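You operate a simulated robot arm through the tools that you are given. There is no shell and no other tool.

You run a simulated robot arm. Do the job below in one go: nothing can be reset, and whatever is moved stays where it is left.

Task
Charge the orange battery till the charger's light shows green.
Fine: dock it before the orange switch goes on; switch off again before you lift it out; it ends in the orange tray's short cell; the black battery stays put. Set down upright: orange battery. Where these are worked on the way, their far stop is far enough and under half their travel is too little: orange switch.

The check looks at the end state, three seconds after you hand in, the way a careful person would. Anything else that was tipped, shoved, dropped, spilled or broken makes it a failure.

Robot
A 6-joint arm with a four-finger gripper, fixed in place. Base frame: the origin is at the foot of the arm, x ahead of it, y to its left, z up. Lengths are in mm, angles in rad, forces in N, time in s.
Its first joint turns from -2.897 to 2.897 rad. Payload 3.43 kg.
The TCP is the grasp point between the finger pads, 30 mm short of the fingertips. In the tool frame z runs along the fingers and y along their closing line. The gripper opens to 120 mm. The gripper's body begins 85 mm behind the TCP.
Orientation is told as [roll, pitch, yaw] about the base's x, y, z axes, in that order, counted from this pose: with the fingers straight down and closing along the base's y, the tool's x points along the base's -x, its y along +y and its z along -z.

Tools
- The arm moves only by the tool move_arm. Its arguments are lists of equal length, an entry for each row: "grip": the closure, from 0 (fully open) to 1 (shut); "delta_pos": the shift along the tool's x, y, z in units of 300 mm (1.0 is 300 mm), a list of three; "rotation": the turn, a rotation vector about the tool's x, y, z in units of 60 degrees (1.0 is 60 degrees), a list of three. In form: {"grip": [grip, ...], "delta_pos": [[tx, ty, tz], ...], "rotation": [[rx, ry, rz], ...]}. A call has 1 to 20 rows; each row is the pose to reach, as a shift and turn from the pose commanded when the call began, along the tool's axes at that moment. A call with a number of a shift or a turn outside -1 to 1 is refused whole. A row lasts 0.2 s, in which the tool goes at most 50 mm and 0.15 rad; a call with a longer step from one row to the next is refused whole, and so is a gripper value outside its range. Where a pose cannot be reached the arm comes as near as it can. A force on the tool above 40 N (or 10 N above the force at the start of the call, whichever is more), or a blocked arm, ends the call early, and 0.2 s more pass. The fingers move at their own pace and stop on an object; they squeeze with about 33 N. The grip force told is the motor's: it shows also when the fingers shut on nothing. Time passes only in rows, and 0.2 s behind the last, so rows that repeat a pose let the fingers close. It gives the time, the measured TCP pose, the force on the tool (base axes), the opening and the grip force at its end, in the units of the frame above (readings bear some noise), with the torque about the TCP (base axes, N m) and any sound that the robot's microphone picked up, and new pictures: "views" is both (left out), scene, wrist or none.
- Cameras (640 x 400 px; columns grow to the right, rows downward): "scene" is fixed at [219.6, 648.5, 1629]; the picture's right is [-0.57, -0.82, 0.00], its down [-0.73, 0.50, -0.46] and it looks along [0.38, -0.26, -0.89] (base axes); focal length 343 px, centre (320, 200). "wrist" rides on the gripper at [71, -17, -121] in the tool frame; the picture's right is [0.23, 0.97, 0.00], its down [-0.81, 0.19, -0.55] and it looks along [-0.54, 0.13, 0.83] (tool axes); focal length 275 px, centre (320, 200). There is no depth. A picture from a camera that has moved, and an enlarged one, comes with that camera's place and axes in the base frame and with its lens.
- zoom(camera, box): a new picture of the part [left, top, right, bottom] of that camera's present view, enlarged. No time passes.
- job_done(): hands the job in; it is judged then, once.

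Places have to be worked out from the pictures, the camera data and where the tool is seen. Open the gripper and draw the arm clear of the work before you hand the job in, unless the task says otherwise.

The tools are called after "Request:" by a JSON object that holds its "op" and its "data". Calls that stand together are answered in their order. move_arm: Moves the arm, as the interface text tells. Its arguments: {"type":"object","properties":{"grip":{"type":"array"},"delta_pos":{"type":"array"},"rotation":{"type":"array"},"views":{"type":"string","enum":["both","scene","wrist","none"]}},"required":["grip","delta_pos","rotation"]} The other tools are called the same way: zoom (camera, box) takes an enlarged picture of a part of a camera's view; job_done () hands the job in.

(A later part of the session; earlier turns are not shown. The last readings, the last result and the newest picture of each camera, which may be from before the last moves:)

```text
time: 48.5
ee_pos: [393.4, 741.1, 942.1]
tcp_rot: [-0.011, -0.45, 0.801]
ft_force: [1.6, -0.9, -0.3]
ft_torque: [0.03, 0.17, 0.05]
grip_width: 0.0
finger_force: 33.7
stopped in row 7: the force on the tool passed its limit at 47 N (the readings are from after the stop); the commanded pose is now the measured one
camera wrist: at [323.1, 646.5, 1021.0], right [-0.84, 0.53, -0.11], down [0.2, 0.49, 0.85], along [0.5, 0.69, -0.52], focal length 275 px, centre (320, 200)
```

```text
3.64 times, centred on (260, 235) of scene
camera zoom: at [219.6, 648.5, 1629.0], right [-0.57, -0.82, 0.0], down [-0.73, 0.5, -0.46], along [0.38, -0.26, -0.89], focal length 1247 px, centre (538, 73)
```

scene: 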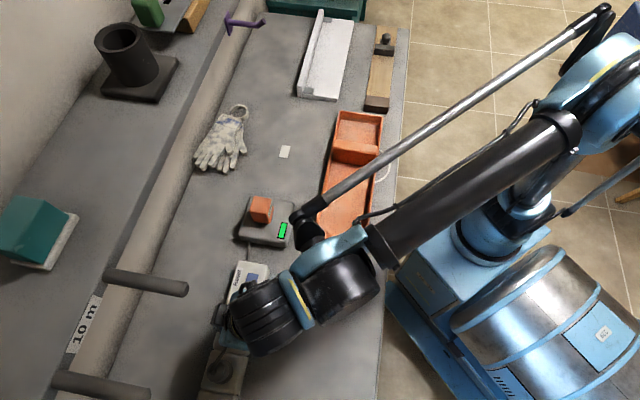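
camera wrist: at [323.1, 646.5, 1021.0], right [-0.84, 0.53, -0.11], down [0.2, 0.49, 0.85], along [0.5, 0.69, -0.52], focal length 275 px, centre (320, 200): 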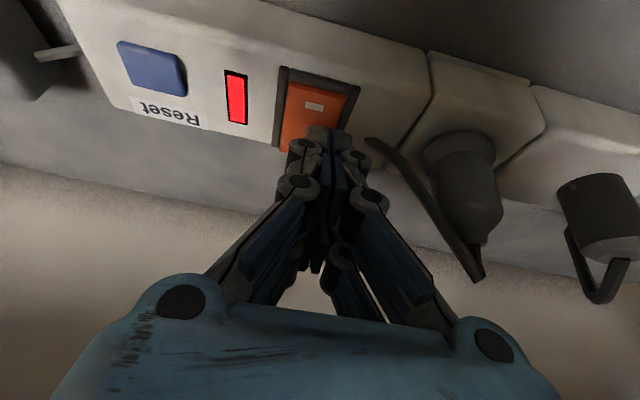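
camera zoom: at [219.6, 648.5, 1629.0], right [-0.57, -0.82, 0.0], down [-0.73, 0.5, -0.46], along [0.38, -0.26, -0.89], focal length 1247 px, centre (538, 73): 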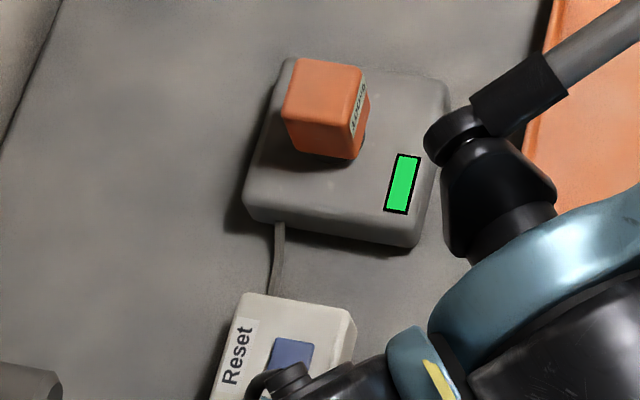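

The press stopped at 47 N and the fingertips skidded down the sloped rocker toward the pivot; the switch is still on. I'll lift off and check that nothing shifted before retrying nearer the far end.

Request:
{"op": "move_arm", "data": {"grip": [1, 1, 1, 1, 1], "delta_pos": [[-0.014, 0, -0.03], [-0.042, 0, -0.0907], [-0.07, 0, -0.151], [-0.07, 0, -0.151], [-0.07, 0, -0.151]], "rotation": [[0, 0, 0], [0, 0, 0], [0, 0, 0], [0, 0, 0], [0, 0, 0]]}}

Request:
{"op": "zoom", "data": {"camera": "wrist", "box": [240, 30, 400, 150]}}

Request:
{"op": "zoom", "data": {"camera": "scene", "box": [180, 220, 300, 400]}}

```text
time: 49.7
ee_pos: [392.2, 741.6, 993.3]
tcp_rot: [-0.013, -0.45, 0.801]
ft_force: [-0.7, 0.7, 0.0]
ft_torque: [0.0, 0.03, 0.04]
grip_width: 0.0
finger_force: 33.9
camera wrist: at [322.5, 647.3, 1071.7], right [-0.84, 0.53, -0.11], down [0.2, 0.49, 0.85], along [0.5, 0.69, -0.52], focal length 275 px, centre (320, 200)
```

scene: 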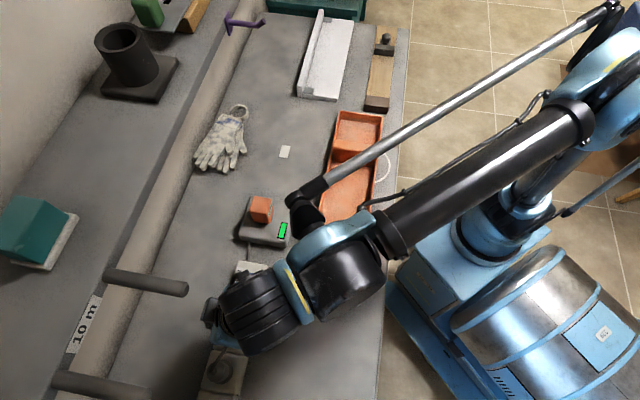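
wrist: 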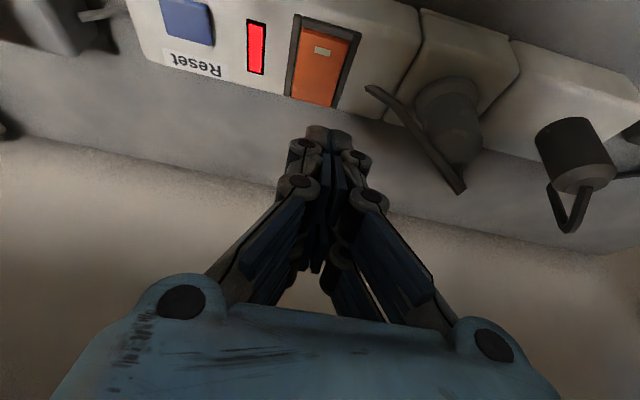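

```text
3.33 times, centred on (320, 90) of wrist
camera zoom: at [322.5, 647.3, 1071.7], right [-0.84, 0.53, -0.11], down [0.2, 0.49, 0.85], along [0.5, 0.69, -0.52], focal length 918 px, centre (320, 567)
```

zoom: 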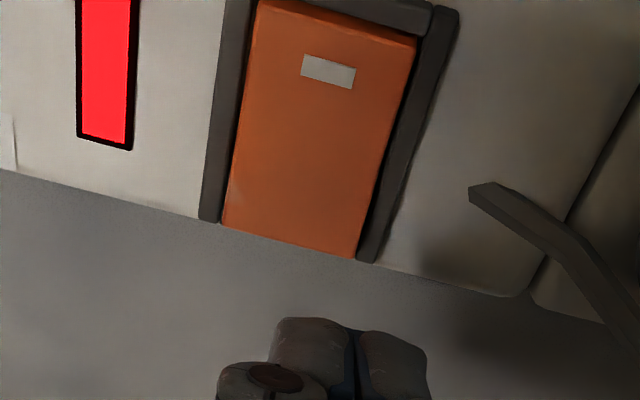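

```text
2.22 times, centred on (240, 310) of scene
camera zoom: at [219.6, 648.5, 1629.0], right [-0.57, -0.82, 0.0], down [-0.73, 0.5, -0.46], along [0.38, -0.26, -0.89], focal length 762 px, centre (498, -44)
```

zoom: 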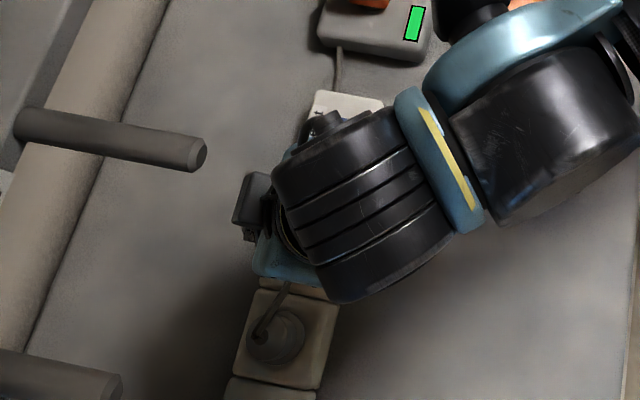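

The strip hasn't moved. The contact was too close to the pivot, so I'll retry with the contact corner near the far end (about 5 mm from its edge) and recentred sideways.

Request:
{"op": "move_arm", "data": {"grip": [1, 1, 1, 1, 1, 1, 1], "delta_pos": [[-0.0166, -0.0189, 0.0083], [-0.0332, -0.0378, 0.0165], [-0.01, -0.037, 0.06], [0.01, -0.0365, 0.105], [0.0291, -0.0362, 0.1457], [0.0291, -0.0362, 0.1457], [0.0291, -0.0362, 0.1457]], "rotation": [[0, 0, 0], [0, 0, 0], [0, 0, 0], [0, 0, 0], [0, 0, 0], [0, 0, 0], [0, 0, 0]]}}

Request:
{"op": "zoom", "data": {"camera": "wrist", "box": [240, 30, 400, 150]}}

```text
time: 51.3
ee_pos: [407.6, 740.7, 947.9]
tcp_rot: [-0.011, -0.448, 0.801]
ft_force: [-0.2, 0.4, 0.2]
ft_torque: [-0.04, -0.01, 0.02]
grip_width: 0.2
finger_force: 33.9
camera wrist: at [338.1, 645.9, 1027.4], right [-0.84, 0.53, -0.11], down [0.2, 0.49, 0.85], along [0.5, 0.69, -0.52], focal length 275 px, centre (320, 200)
```

scene: 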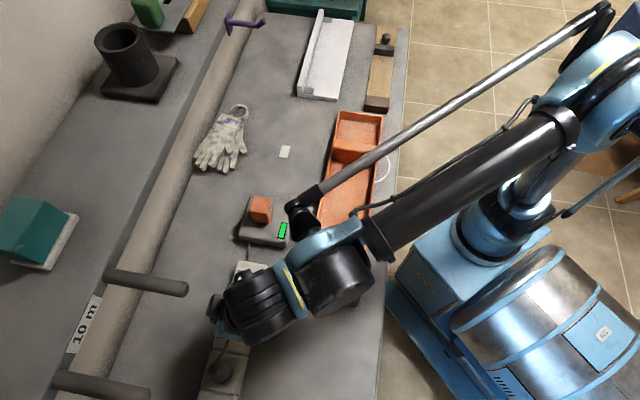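
wrist: 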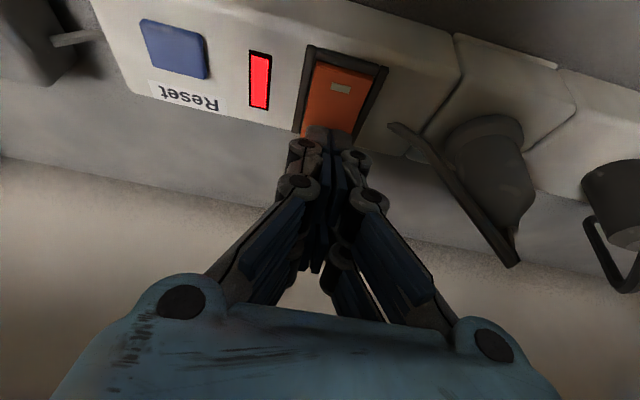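

```text
3.33 times, centred on (320, 90) of wrist
camera zoom: at [338.1, 645.9, 1027.4], right [-0.84, 0.53, -0.11], down [0.2, 0.49, 0.85], along [0.5, 0.69, -0.52], focal length 918 px, centre (320, 567)
```

zoom: 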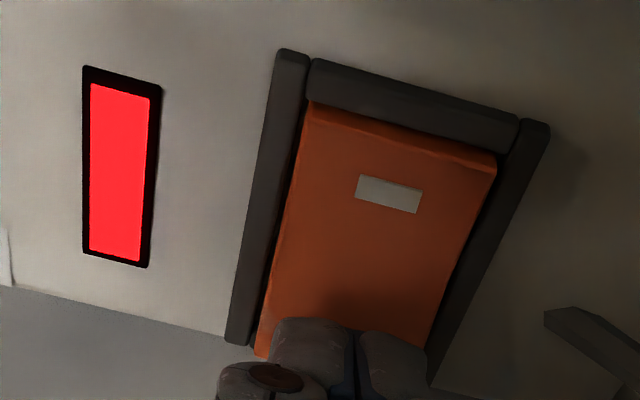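

Aligned over the far end. I'll press down slowly.

Request:
{"op": "move_arm", "data": {"grip": [1, 1, 1, 1, 1, 1, 1, 1], "delta_pos": [[0.0058, 0, 0.012], [0.0102, 0, 0.021], [0.0131, 0, 0.027], [0.016, 0, 0.033], [0.0189, 0, 0.039], [0.0203, 0, 0.042], [0.0218, 0, 0.045], [0.0218, 0, 0.045]], "rotation": [[0, 0, 0], [0, 0, 0], [0, 0, 0], [0, 0, 0], [0, 0, 0], [0, 0, 0], [0, 0, 0], [0, 0, 0]]}}

Request:
{"op": "zoom", "data": {"camera": "wrist", "box": [240, 30, 400, 150]}}

Request:
{"op": "zoom", "data": {"camera": "scene", "box": [200, 180, 320, 290]}}

```text
time: 52.5
ee_pos: [396.6, 740.9, 942.1]
tcp_rot: [-0.021, -0.462, 0.806]
ft_force: [2.3, 0.4, 0.4]
ft_torque: [-0.02, 0.15, 0.04]
grip_width: 0.0
finger_force: 33.3
stopped in row 5: the force on the tool passed its limit at 72 N (the readings are from after the stop); the commanded pose is now the measured one
camera wrist: at [326.0, 646.8, 1019.9], right [-0.84, 0.53, -0.12], down [0.19, 0.49, 0.85], along [0.51, 0.69, -0.51], focal length 275 px, centre (320, 200)
```

scene: 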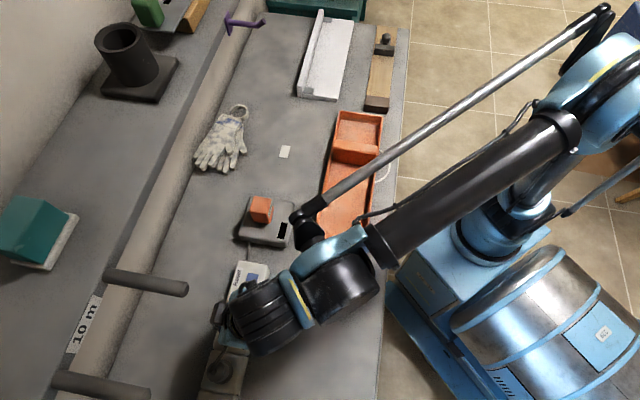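
wrist: 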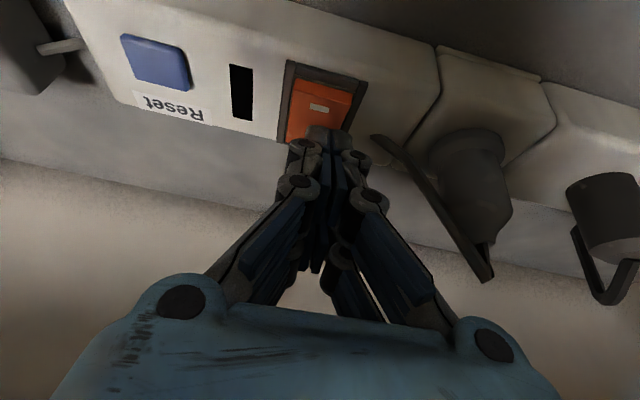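

```text
3.33 times, centred on (320, 90) of wrist
camera zoom: at [326.0, 646.8, 1019.9], right [-0.84, 0.53, -0.12], down [0.19, 0.49, 0.85], along [0.51, 0.69, -0.51], focal length 918 px, centre (320, 567)
```

zoom: 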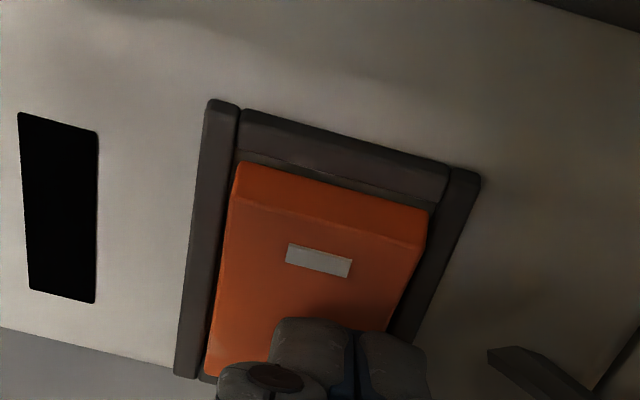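

```text
3.64 times, centred on (260, 235) of scene
camera zoom: at [219.6, 648.5, 1629.0], right [-0.57, -0.82, 0.0], down [-0.73, 0.5, -0.46], along [0.38, -0.26, -0.89], focal length 1247 px, centre (538, 73)
```

zoom: 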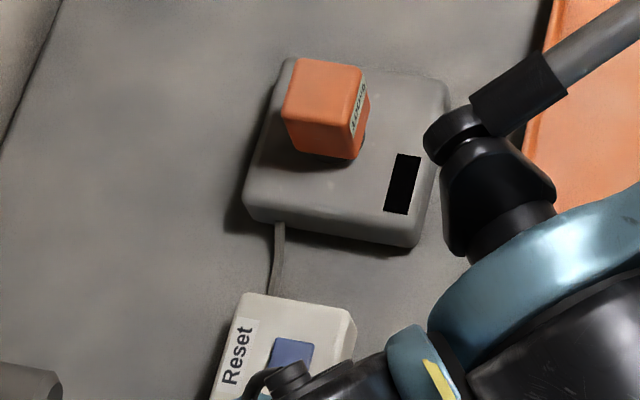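

Both lights are dark now and the marked end is up again, so the switch is off. I'll lift clear and check the rocker fully.

Request:
{"op": "move_arm", "data": {"grip": [1, 1, 1, 1, 1, 1], "delta_pos": [[-0.0145, 0, -0.03], [-0.0435, 0, -0.09], [-0.0725, 0, -0.15], [-0.1, 0, -0.2], [-0.1, 0, -0.2], [-0.1, 0, -0.2]], "rotation": [[0, 0, 0], [0, 0, 0], [0, 0, 0], [0, 0, 0], [0, 0, 0], [0, 0, 0]]}}

Request:
{"op": "zoom", "data": {"camera": "wrist", "box": [240, 20, 400, 140]}}

Request:
{"op": "zoom", "data": {"camera": "scene", "box": [200, 180, 320, 290]}}

```text
time: 53.9
ee_pos: [396.4, 742.5, 1011.0]
tcp_rot: [-0.02, -0.461, 0.804]
ft_force: [-0.2, 0.6, 0.6]
ft_torque: [0.0, -0.02, -0.02]
grip_width: 0.1
finger_force: 33.4
camera wrist: at [326.2, 646.9, 1088.9], right [-0.84, 0.53, -0.12], down [0.19, 0.49, 0.85], along [0.51, 0.69, -0.51], focal length 275 px, centre (320, 200)
```

scene: 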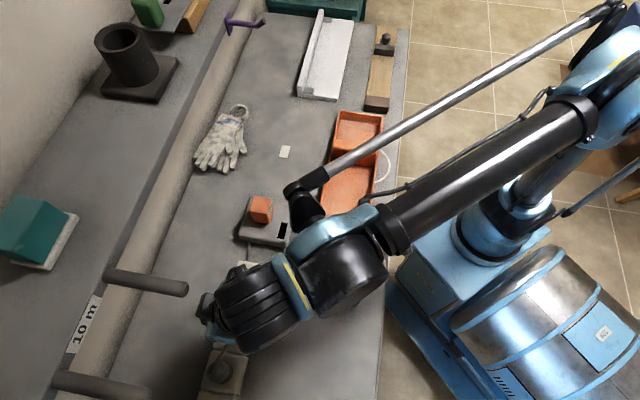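
wrist: 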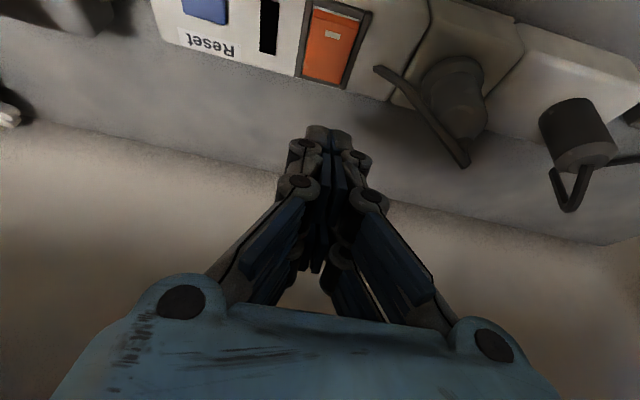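

```text
3.33 times, centred on (320, 80) of wrist
camera zoom: at [326.2, 646.9, 1088.9], right [-0.84, 0.53, -0.12], down [0.19, 0.49, 0.85], along [0.51, 0.69, -0.51], focal length 918 px, centre (320, 600)
```

zoom: 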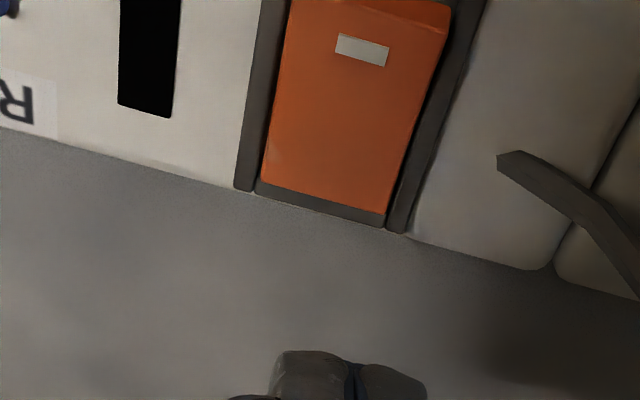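

```text
3.64 times, centred on (260, 235) of scene
camera zoom: at [219.6, 648.5, 1629.0], right [-0.57, -0.82, 0.0], down [-0.73, 0.5, -0.46], along [0.38, -0.26, -0.89], focal length 1247 px, centre (538, 73)
```

zoom: 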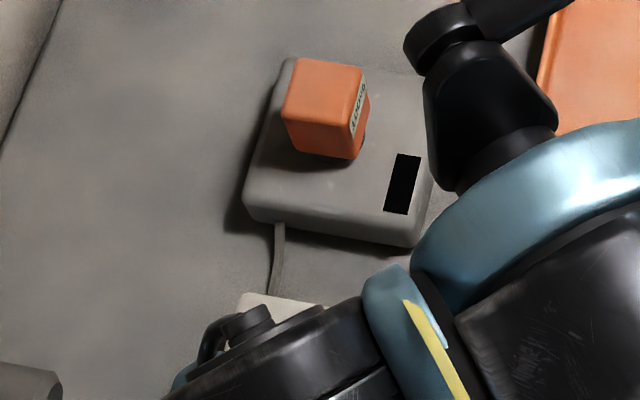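

The switch is fully off (far end flush, marked end raised, lights dark). I'll retreat toward the robot, then swing back upright in front of the charger to re-measure the battery, with the gripper opening.

Request:
{"op": "move_arm", "data": {"grip": [1, 1, 1, 0.9, 0.8, 0.6, 0.45, 0.45, 0.45, 0.45], "delta_pos": [[0.1008, -0.0265, -0.0607], [0.2017, -0.0531, -0.1215], [0.3025, -0.0796, -0.1822], [0.3047, -0.2264, -0.1915], [0.3069, -0.3731, -0.2008], [0.309, -0.5199, -0.2102], [0.3112, -0.6666, -0.2195], [0.3134, -0.8134, -0.2288], [0.3134, -0.8134, -0.2288], [0.3134, -0.8134, -0.2288]], "rotation": [[0, 0, 0], [0, 0, 0], [0, 0, 0], [-0.0034, 0.088, 0.0006], [-0.0069, 0.1761, 0.0013], [-0.0103, 0.2641, 0.0019], [-0.0138, 0.3522, 0.0026], [-0.0172, 0.4402, 0.0032], [-0.0172, 0.4402, 0.0032], [-0.0172, 0.4402, 0.0032]]}}

Request:
{"op": "zoom", "data": {"camera": "wrist", "box": [240, 150, 400, 300]}}

Request:
{"op": "zoom", "data": {"camera": "scene", "box": [220, 180, 310, 260]}}

```text
time: 56.1
ee_pos: [489.7, 489.9, 1033.5]
tcp_rot: [0.0, 0.002, 0.798]
ft_force: [-0.3, 0.1, 0.7]
ft_torque: [0.0, -0.04, 0.0]
grip_width: 65.7
finger_force: 0.2
camera wrist: at [452.2, 427.5, 1154.1], right [-0.86, 0.52, 0.0], down [0.43, 0.71, 0.55], along [0.28, 0.47, -0.83], focal length 275 px, centre (320, 200)
```

scene: 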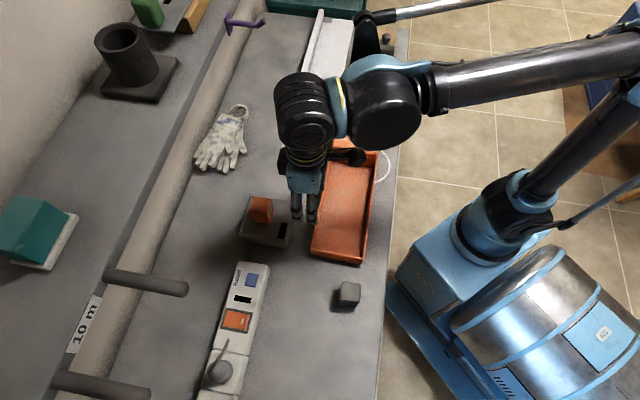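
wrist: 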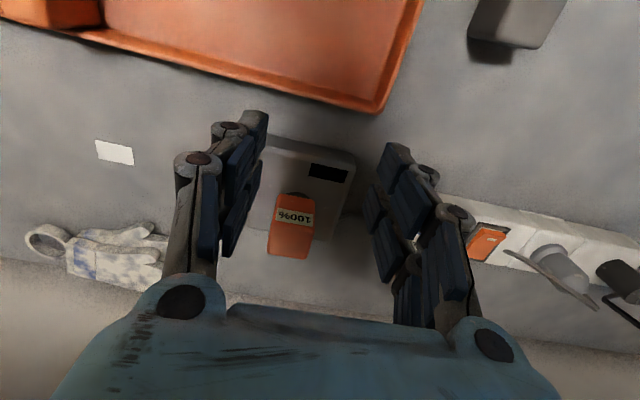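

```text
2.67 times, centred on (320, 225) of wrist
camera zoom: at [452.2, 427.5, 1154.1], right [-0.86, 0.52, 0.0], down [0.43, 0.71, 0.55], along [0.28, 0.47, -0.83], focal length 734 px, centre (320, 133)
```

zoom: 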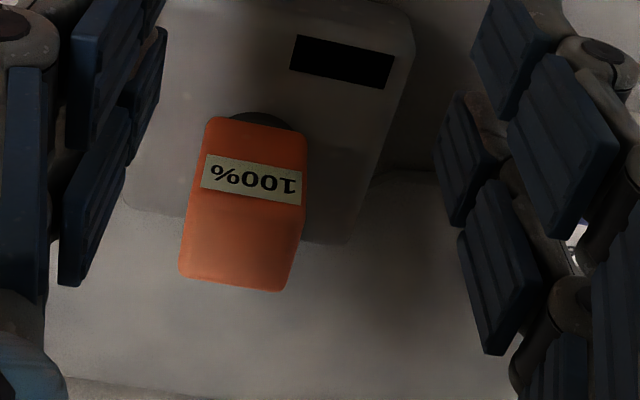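

```text
5.00 times, centred on (265, 220) of scene
camera zoom: at [219.6, 648.5, 1629.0], right [-0.57, -0.82, 0.0], down [-0.73, 0.5, -0.46], along [0.38, -0.26, -0.89], focal length 1715 px, centre (595, 100)
```

zoom: 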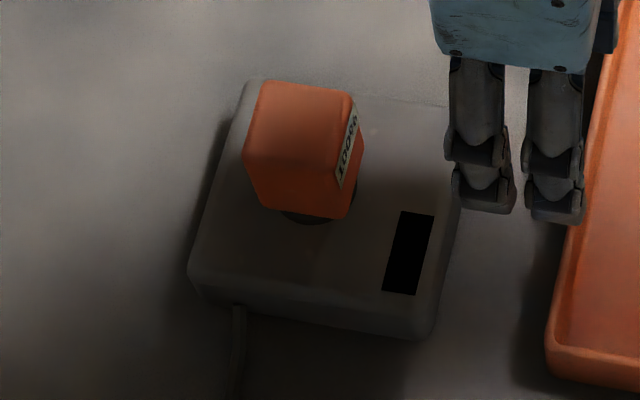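

The battery is still upright at about (570, 569.4) and yaw ~46°, matching the gripper. I'll move over it, still above its top, and verify.

Request:
{"op": "move_arm", "data": {"grip": [0.45, 0.45, 0.45, 0.45, 0.45, 0.45], "delta_pos": [[-0.125, -0.002, 0], [-0.25, -0.004, 0], [-0.3761, -0.006, 0], [-0.3761, -0.006, 0.1], [-0.3761, -0.006, 0.11], [-0.3761, -0.006, 0.11]], "rotation": [[0, 0, 0], [0, 0, 0], [0, 0, 0], [0, 0, 0], [0, 0, 0], [0, 0, 0]]}}

Request:
{"op": "zoom", "data": {"camera": "wrist", "box": [240, 80, 400, 230]}}

```text
time: 57.5
ee_pos: [569.8, 568.6, 1000.3]
tcp_rot: [-0.001, 0.0, 0.798]
ft_force: [0.9, 0.1, -0.1]
ft_torque: [0.0, 0.01, -0.01]
grip_width: 65.9
finger_force: 0.1
camera wrist: at [532.8, 506.0, 1121.8], right [-0.86, 0.52, 0.0], down [0.43, 0.71, 0.55], along [0.28, 0.47, -0.83], focal length 275 px, centre (320, 200)
```

scene: 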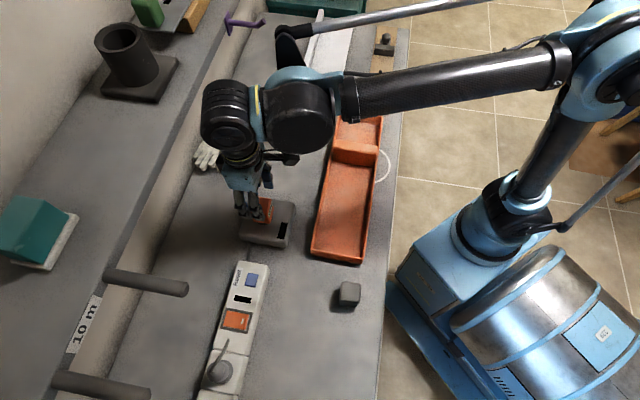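
wrist: 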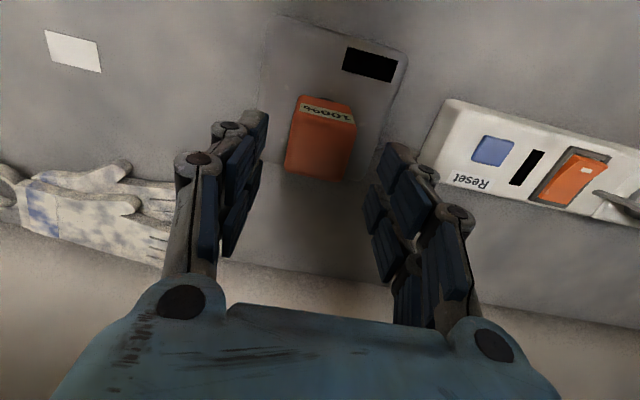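

```text
2.67 times, centred on (320, 155) of wrist
camera zoom: at [532.8, 506.0, 1121.8], right [-0.86, 0.52, 0.0], down [0.43, 0.71, 0.55], along [0.28, 0.47, -0.83], focal length 734 px, centre (320, 320)
```

zoom: 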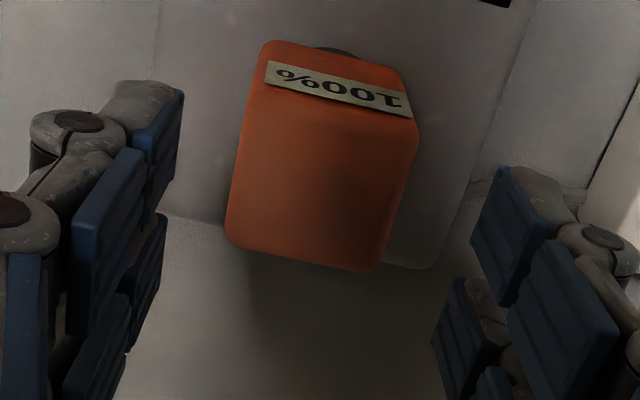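

The battery is centred between the open fingers. I'll descend around it and close.

Request:
{"op": "move_arm", "data": {"grip": [0.45, 0.45, 0.45, 0.45, 0.7, 0.8, 0.8, 0.8], "delta_pos": [[0.002, 0, 0.06], [0.004, 0, 0.12], [0.004, 0, 0.165], [0.004, 0, 0.172], [0.004, 0, 0.172], [0.004, 0, 0.172], [0.004, 0, 0.172], [0.004, 0, 0.172]], "rotation": [[0, 0, 0], [0, 0, 0], [0, 0, 0], [0, 0, 0], [0, 0, 0], [0, 0, 0], [0, 0, 0], [0, 0, 0]]}}

Request:
{"op": "zoom", "data": {"camera": "wrist", "box": [250, 90, 400, 240]}}

```text
time: 59.3
ee_pos: [569.7, 568.3, 949.1]
tcp_rot: [0.0, 0.002, 0.799]
ft_force: [-0.6, -0.3, 0.6]
ft_torque: [-0.02, -0.01, -0.01]
grip_width: 41.7
finger_force: 32.8
camera wrist: at [531.6, 505.4, 1070.0], right [-0.86, 0.52, 0.0], down [0.43, 0.71, 0.55], along [0.28, 0.47, -0.83], focal length 275 px, centre (320, 200)
```

scene: 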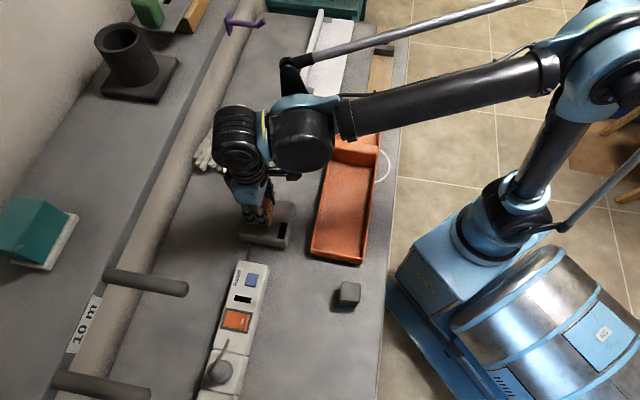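
wrist: 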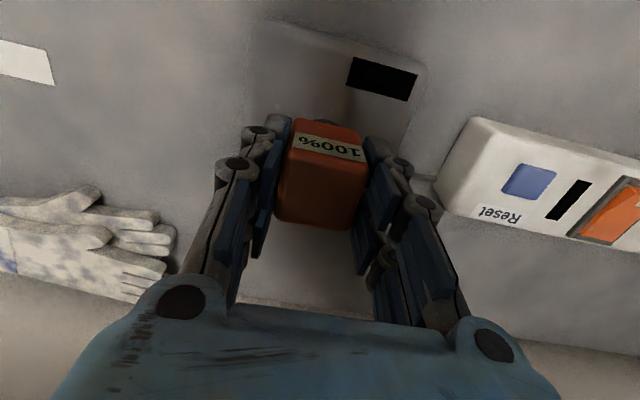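

```text
2.67 times, centred on (325, 165) of wrist
camera zoom: at [531.6, 505.4, 1070.0], right [-0.86, 0.52, 0.0], down [0.43, 0.71, 0.55], along [0.28, 0.47, -0.83], focal length 734 px, centre (307, 293)
```

zoom: 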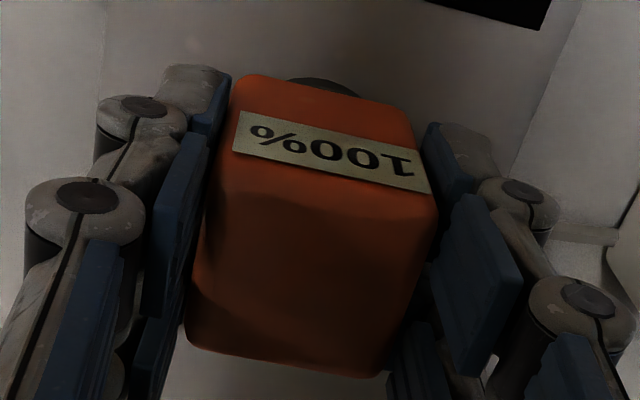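

The grip is firm. I'll lift straight up off the post slowly, then check it came along.

Request:
{"op": "move_arm", "data": {"grip": [0.8, 0.8, 0.8, 0.8, 0.8, 0.8, 0.8], "delta_pos": [[0, 0, -0.03], [0, 0, -0.07], [0, 0, -0.11], [0, 0, -0.15], [0, 0, -0.2], [0, 0, -0.22], [0, 0, -0.22]], "rotation": [[0, 0, 0], [0, 0, 0], [0, 0, 0], [0, 0, 0], [0, 0, 0], [0, 0, 0], [0, 0, 0]]}}

Request:
{"op": "zoom", "data": {"camera": "scene", "box": [210, 170, 310, 260]}}

Request:
{"op": "zoom", "data": {"camera": "wrist", "box": [250, 90, 400, 240]}}

```text
time: 60.9
ee_pos: [568.4, 568.2, 1014.9]
tcp_rot: [0.001, -0.001, 0.796]
ft_force: [-1.0, 0.7, -1.0]
ft_torque: [0.0, 0.03, -0.01]
grip_width: 41.7
finger_force: 32.7
camera wrist: at [531.1, 505.9, 1136.4], right [-0.86, 0.52, 0.0], down [0.43, 0.71, 0.55], along [0.28, 0.47, -0.83], focal length 275 px, centre (320, 200)
```

scene: 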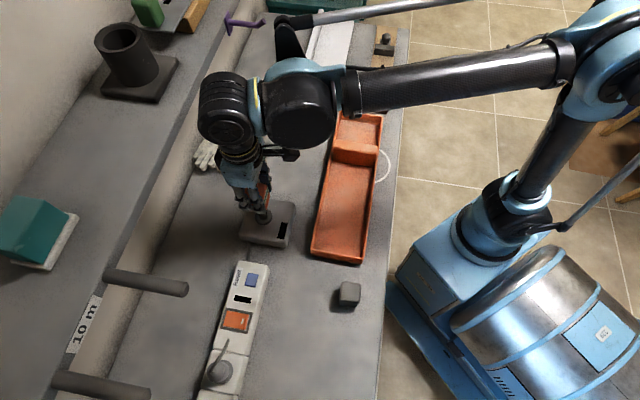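
wrist: 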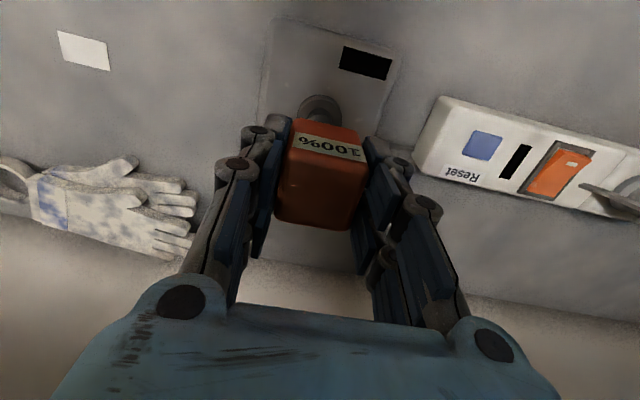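

```text
4.44 times, centred on (260, 215) of scene
camera zoom: at [219.6, 648.5, 1629.0], right [-0.57, -0.82, 0.0], down [-0.73, 0.5, -0.46], along [0.38, -0.26, -0.89], focal length 1524 px, centre (587, 133)
```

zoom: 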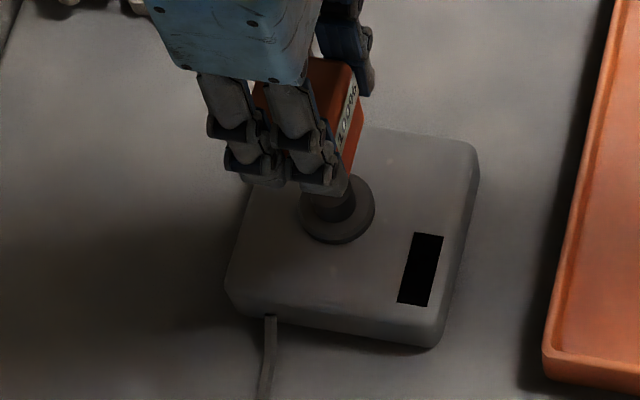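

```text
2.67 times, centred on (325, 165) of wrist
camera zoom: at [531.1, 505.9, 1136.4], right [-0.86, 0.52, 0.0], down [0.43, 0.71, 0.55], along [0.28, 0.47, -0.83], focal length 734 px, centre (307, 293)
```

zoom: 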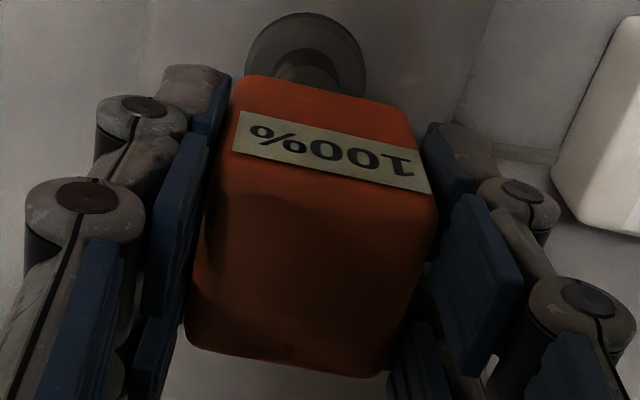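

The battery came off cleanly and the charger stayed put. I'll carry it back and to the right to a spot where the tray's short cell shows beside the gripper for measuring.

Request:
{"op": "move_arm", "data": {"grip": [0.8, 0.8, 0.8, 0.8, 0.8, 0.8, 0.8, 0.8, 0.8], "delta_pos": [[0.1239, -0.0701, 0], [0.2479, -0.1401, 0], [0.3718, -0.2102, 0], [0.4957, -0.2803, 0], [0.6196, -0.3504, 0], [0.7436, -0.4204, 0], [0.8675, -0.4905, 0], [0.8675, -0.4905, 0], [0.8675, -0.4905, 0]], "rotation": [[0, 0, 0], [0, 0, 0], [0, 0, 0], [0, 0, 0], [0, 0, 0], [0, 0, 0], [0, 0, 0], [0, 0, 0], [0, 0, 0]]}}

Request:
{"op": "zoom", "data": {"camera": "wrist", "box": [0, 60, 240, 260]}}

Request:
{"op": "zoom", "data": {"camera": "scene", "box": [310, 90, 410, 180]}}

```text
time: 62.9
ee_pos: [491.8, 275.3, 1014.3]
tcp_rot: [-0.001, 0.001, 0.798]
ft_force: [-0.5, -0.1, -1.3]
ft_torque: [0.0, -0.02, -0.01]
grip_width: 41.8
finger_force: 33.0
camera wrist: at [454.1, 213.6, 1134.9], right [-0.86, 0.52, 0.0], down [0.43, 0.71, 0.55], along [0.28, 0.47, -0.83], focal length 275 px, centre (320, 200)
```

scene: 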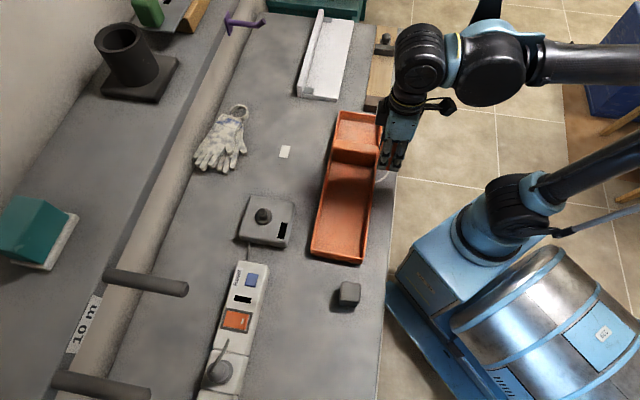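
wrist: 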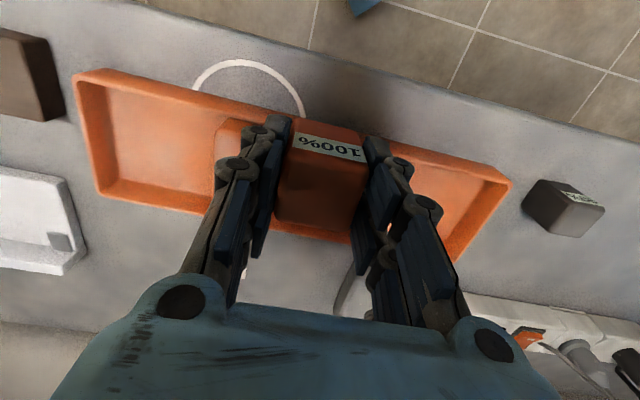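

```text
2.00 times, centred on (120, 160) of wrist
camera zoom: at [454.1, 213.6, 1134.9], right [-0.86, 0.52, 0.0], down [0.43, 0.71, 0.55], along [0.28, 0.47, -0.83], focal length 551 px, centre (720, 280)
```

zoom: 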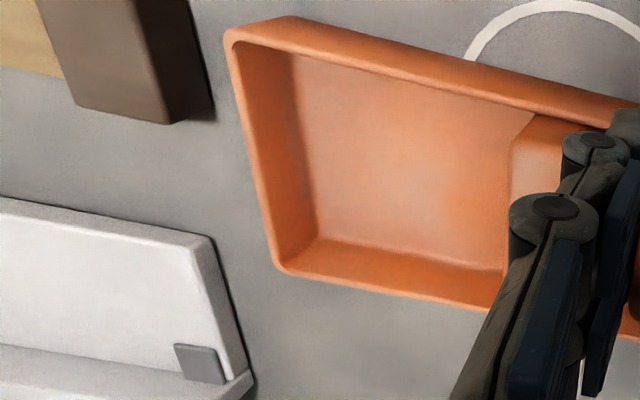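

```text
4.44 times, centred on (360, 135) of scene
camera zoom: at [219.6, 648.5, 1629.0], right [-0.57, -0.82, 0.0], down [-0.73, 0.5, -0.46], along [0.38, -0.26, -0.89], focal length 1524 px, centre (142, 489)
```

zoom: 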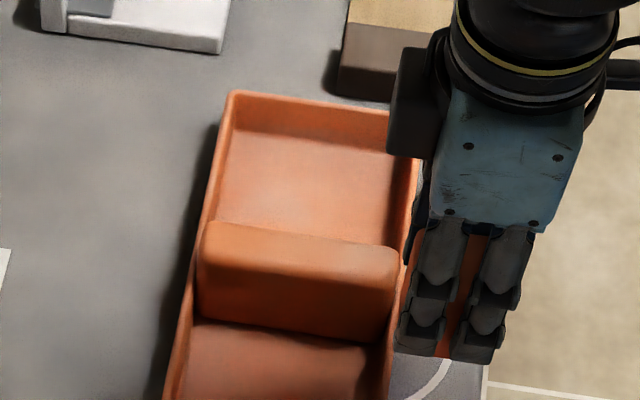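

The short cell's interior looks to be about 110 × 88 mm: along 560–671, lateral −348 to −260, rim z≈896, centre near (650, 220). To give the fingers room I'll turn the gripper 90° so they open along the longer side, doing the first half while moving above the cell.

Request:
{"op": "move_arm", "data": {"grip": [0.8, 0.8, 0.8, 0.8, 0.8, 0.8, 0.8], "delta_pos": [[-0.0397, -0.0843, 0], [-0.0793, -0.1687, 0], [-0.119, -0.253, 0], [-0.1587, -0.3373, 0], [-0.1983, -0.4217, 0], [-0.238, -0.506, 0], [-0.238, -0.506, 0]], "rotation": [[0, 0, 0.125], [0, 0, 0.25], [0, 0, 0.375], [0, 0, 0.5], [0, 0, 0.625], [0, 0, 0.75], [0, 0, 0.75]]}}

```text
time: 64.5
ee_pos: [651.5, 223.5, 1014.4]
tcp_rot: [-0.001, 0.001, 0.011]
ft_force: [0.4, 0.1, -1.9]
ft_torque: [0.03, -0.01, -0.01]
grip_width: 41.8
finger_force: 33.2
camera wrist: at [580.3, 207.0, 1136.8], right [-0.24, 0.97, 0.0], down [0.81, 0.2, 0.55], along [0.54, 0.13, -0.83], focal length 275 px, centre (320, 200)
```

scene: 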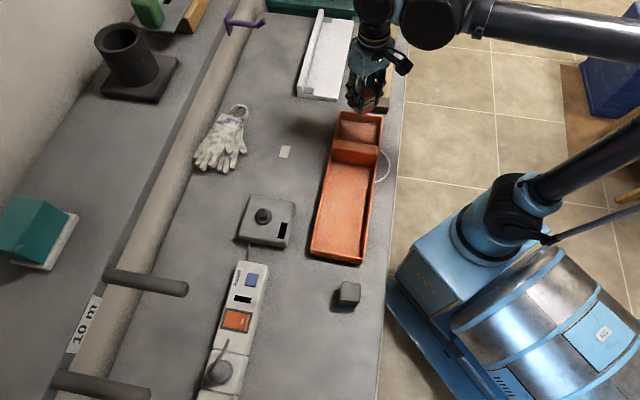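
wrist: 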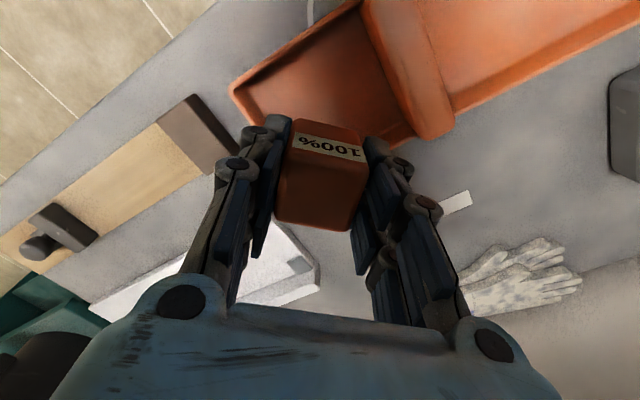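

Good. I'll zoom on the cell from here, then finish the turn.

Request:
{"op": "zoom", "data": {"camera": "wrist", "box": [200, 0, 480, 180]}}

Request:
{"op": "move_arm", "data": {"grip": [0.8, 0.8, 0.8, 0.8, 0.8, 0.8, 0.8, 0.8], "delta_pos": [[0, 0, 0], [0, 0, 0], [0, 0, 0], [0, 0, 0], [0, 0, 0], [0, 0, 0], [0, 0, 0], [0, 0, 0]], "rotation": [[0, 0, 0.125], [0, 0, 0.25], [0, 0, 0.375], [0, 0, 0.5], [0, 0, 0.625], [0, 0, 0.75], [0, 0, 0.75], [0, 0, 0.75]]}}

Request:
{"op": "zoom", "data": {"camera": "wrist", "box": [160, 0, 480, 220]}}

Request:
{"op": "zoom", "data": {"camera": "scene", "box": [310, 80, 410, 180]}}

```text
2.22 times, centred on (340, 90) of wrist
camera zoom: at [580.3, 207.0, 1136.8], right [-0.24, 0.97, 0.0], down [0.81, 0.2, 0.55], along [0.54, 0.13, -0.83], focal length 612 px, centre (276, 444)
```

zoom: 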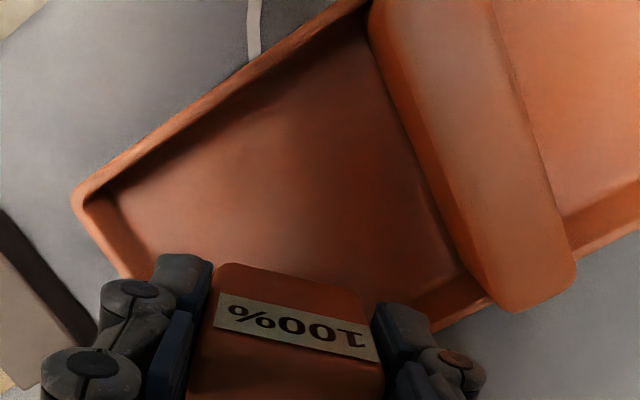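

```text
time: 66.3
ee_pos: [652.9, 225.0, 1015.6]
tcp_rot: [-0.001, 0.0, -0.775]
ft_force: [0.5, 0.1, -1.9]
ft_torque: [0.03, -0.01, 0.0]
grip_width: 41.9
finger_force: 33.3
camera wrist: at [589.2, 262.8, 1136.6], right [0.52, 0.86, 0.0], down [0.71, -0.43, 0.55], along [0.47, -0.29, -0.83], focal length 275 px, centre (320, 200)
```

scene: 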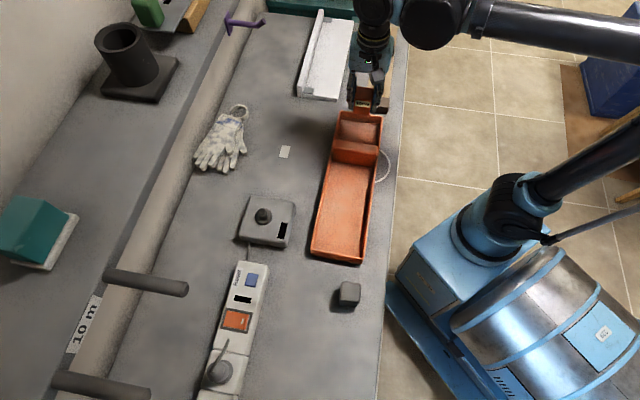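
wrist: 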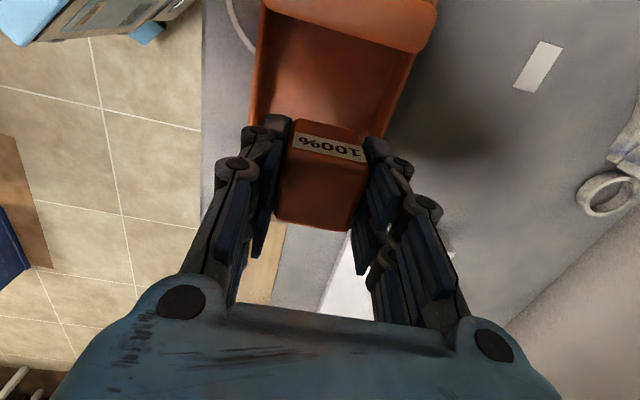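

```text
1.82 times, centred on (320, 110) of wrist
camera zoom: at [589.2, 262.8, 1136.6], right [0.52, 0.86, 0.0], down [0.71, -0.43, 0.55], along [0.47, -0.29, -0.83], focal length 500 px, centre (320, 364)
```

zoom: 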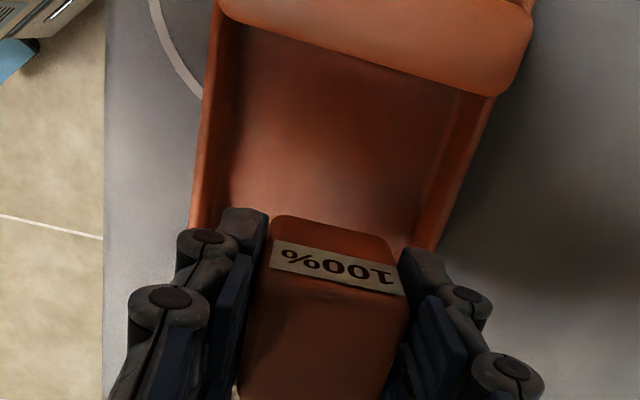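

```text
4.00 times, centred on (360, 130) of scene
camera zoom: at [219.6, 648.5, 1629.0], right [-0.57, -0.82, 0.0], down [-0.73, 0.5, -0.46], along [0.38, -0.26, -0.89], focal length 1372 px, centre (160, 480)
```

zoom: 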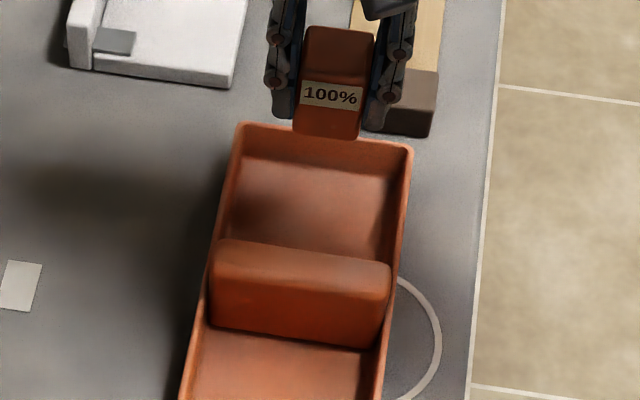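

The scene view shows the whole short cell: the divider rises to z≈918 with its face at lateral ≈−235, so the cell centre is about (641.7, 230.2). I'll centre over it and descend partway.

Request:
{"op": "move_arm", "data": {"grip": [0.8, 0.8, 0.8, 0.8, 0.8, 0.8], "delta_pos": [[0.0388, -0.0137, 0], [0.0388, -0.0137, 0.08], [0.0388, -0.0137, 0.16], [0.0388, -0.0137, 0.24], [0.0388, -0.0137, 0.283], [0.0388, -0.0137, 0.283]], "rotation": [[0, 0, 0], [0, 0, 0], [0, 0, 0], [0, 0, 0], [0, 0, 0], [0, 0, 0]]}}

Request:
{"op": "zoom", "data": {"camera": "scene", "box": [310, 80, 410, 180]}}

Request:
{"op": "zoom", "data": {"camera": "wrist", "box": [160, 0, 480, 220]}}

```text
time: 67.7
ee_pos: [641.7, 229.0, 929.4]
tcp_rot: [0.0, 0.0, -0.773]
ft_force: [-0.2, -0.4, -1.8]
ft_torque: [0.01, -0.01, 0.01]
grip_width: 41.8
finger_force: 32.9
camera wrist: at [577.8, 266.9, 1050.9], right [0.52, 0.86, 0.0], down [0.71, -0.43, 0.55], along [0.47, -0.29, -0.83], focal length 275 px, centre (320, 200)
```

scene: 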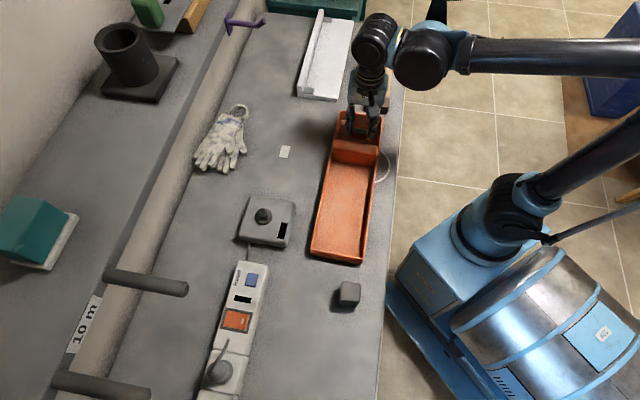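
wrist: 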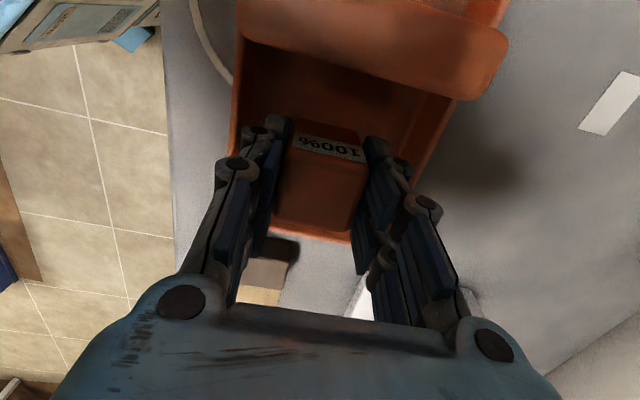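

```text
4.00 times, centred on (360, 130) of scene
camera zoom: at [219.6, 648.5, 1629.0], right [-0.57, -0.82, 0.0], down [-0.73, 0.5, -0.46], along [0.38, -0.26, -0.89], focal length 1372 px, centre (160, 480)
```

zoom: 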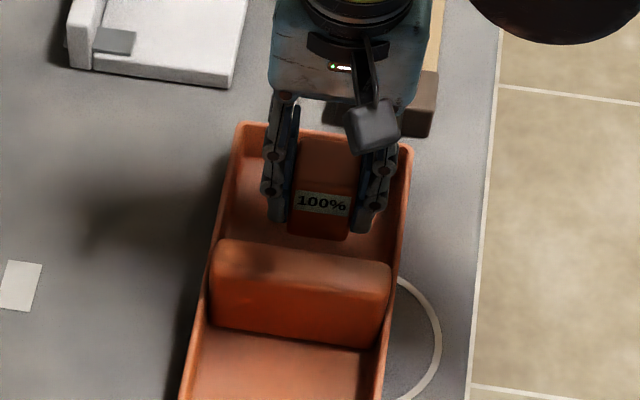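

```text
1.82 times, centred on (320, 110) of wrist
camera zoom: at [577.8, 266.9, 1050.9], right [0.52, 0.86, 0.0], down [0.71, -0.43, 0.55], along [0.47, -0.29, -0.83], focal length 500 px, centre (320, 364)
```

zoom: 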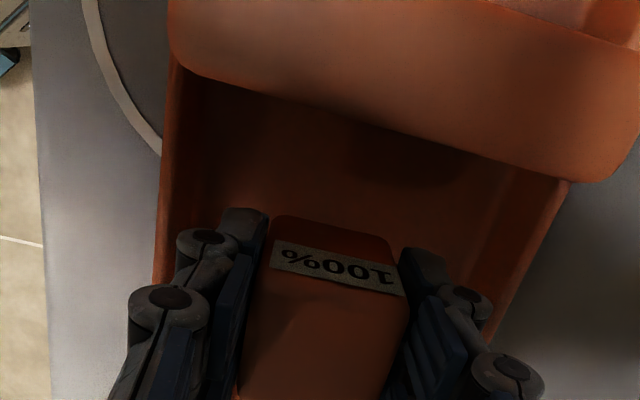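

The battery is well inside the cell with clearance all round. I'll lower it further, slowly.

Request:
{"op": "move_arm", "data": {"grip": [0.8, 0.8, 0.8, 0.8, 0.8], "delta_pos": [[0, 0, 0.02], [0, 0, 0.04], [0, 0, 0.055], [0, 0, 0.06], [0, 0, 0.06]], "rotation": [[0, 0, 0], [0, 0, 0], [0, 0, 0], [0, 0, 0], [0, 0, 0]], "views": "none"}}

```text
time: 68.9
ee_pos: [640.6, 228.7, 912.8]
tcp_rot: [0.0, -0.001, -0.773]
ft_force: [-0.2, -0.6, -1.6]
ft_torque: [0.02, 0.0, 0.01]
grip_width: 41.7
finger_force: 33.1
```

No contact yet at TCP z≈912.8. I'll continue in 1–2 mm steps.

Request:
{"op": "move_arm", "data": {"grip": [0.8, 0.8, 0.8, 0.8, 0.8], "delta_pos": [[0, 0, 0.005], [0, 0, 0.01], [0, 0, 0.015], [0, 0, 0.0183], [0, 0, 0.0183]], "rotation": [[0, 0, 0], [0, 0, 0], [0, 0, 0], [0, 0, 0], [0, 0, 0]], "views": "none"}}

```text
time: 70.1
ee_pos: [641.1, 229.8, 906.8]
tcp_rot: [0.001, 0.0, -0.773]
ft_force: [-0.1, -0.3, -2.2]
ft_torque: [0.01, 0.03, -0.03]
grip_width: 41.6
finger_force: 33.1
```

Still no contact (battery bottom about z≈868). I'll go 3 mm more.

Request:
{"op": "move_arm", "data": {"grip": [0.8, 0.8, 0.8, 0.8], "delta_pos": [[0, 0, 0.004], [0, 0, 0.007], [0, 0, 0.01], [0, 0, 0.01]], "rotation": [[0, 0, 0], [0, 0, 0], [0, 0, 0], [0, 0, 0]], "views": "none"}}

```text
time: 71.1
ee_pos: [641.3, 229.9, 903.6]
tcp_rot: [0.001, 0.001, -0.773]
ft_force: [0.1, -1.0, -0.6]
ft_torque: [0.0, 0.0, 0.03]
grip_width: 41.7
finger_force: 32.7
```

The downward load may just be easing; I'll go 1.5 mm more.

Request:
{"op": "move_arm", "data": {"grip": [0.8, 0.8, 0.8], "delta_pos": [[0, 0, 0.003], [0, 0, 0.005], [0, 0, 0.005]], "rotation": [[0, 0, 0], [0, 0, 0], [0, 0, 0]], "views": "none"}}

```text
time: 71.9
ee_pos: [639.0, 228.2, 903.2]
tcp_rot: [0.001, 0.0, -0.772]
ft_force: [7.3, 0.3, 23.7]
ft_torque: [-0.05, -0.25, 0.0]
grip_width: 41.8
finger_force: 33.1
```

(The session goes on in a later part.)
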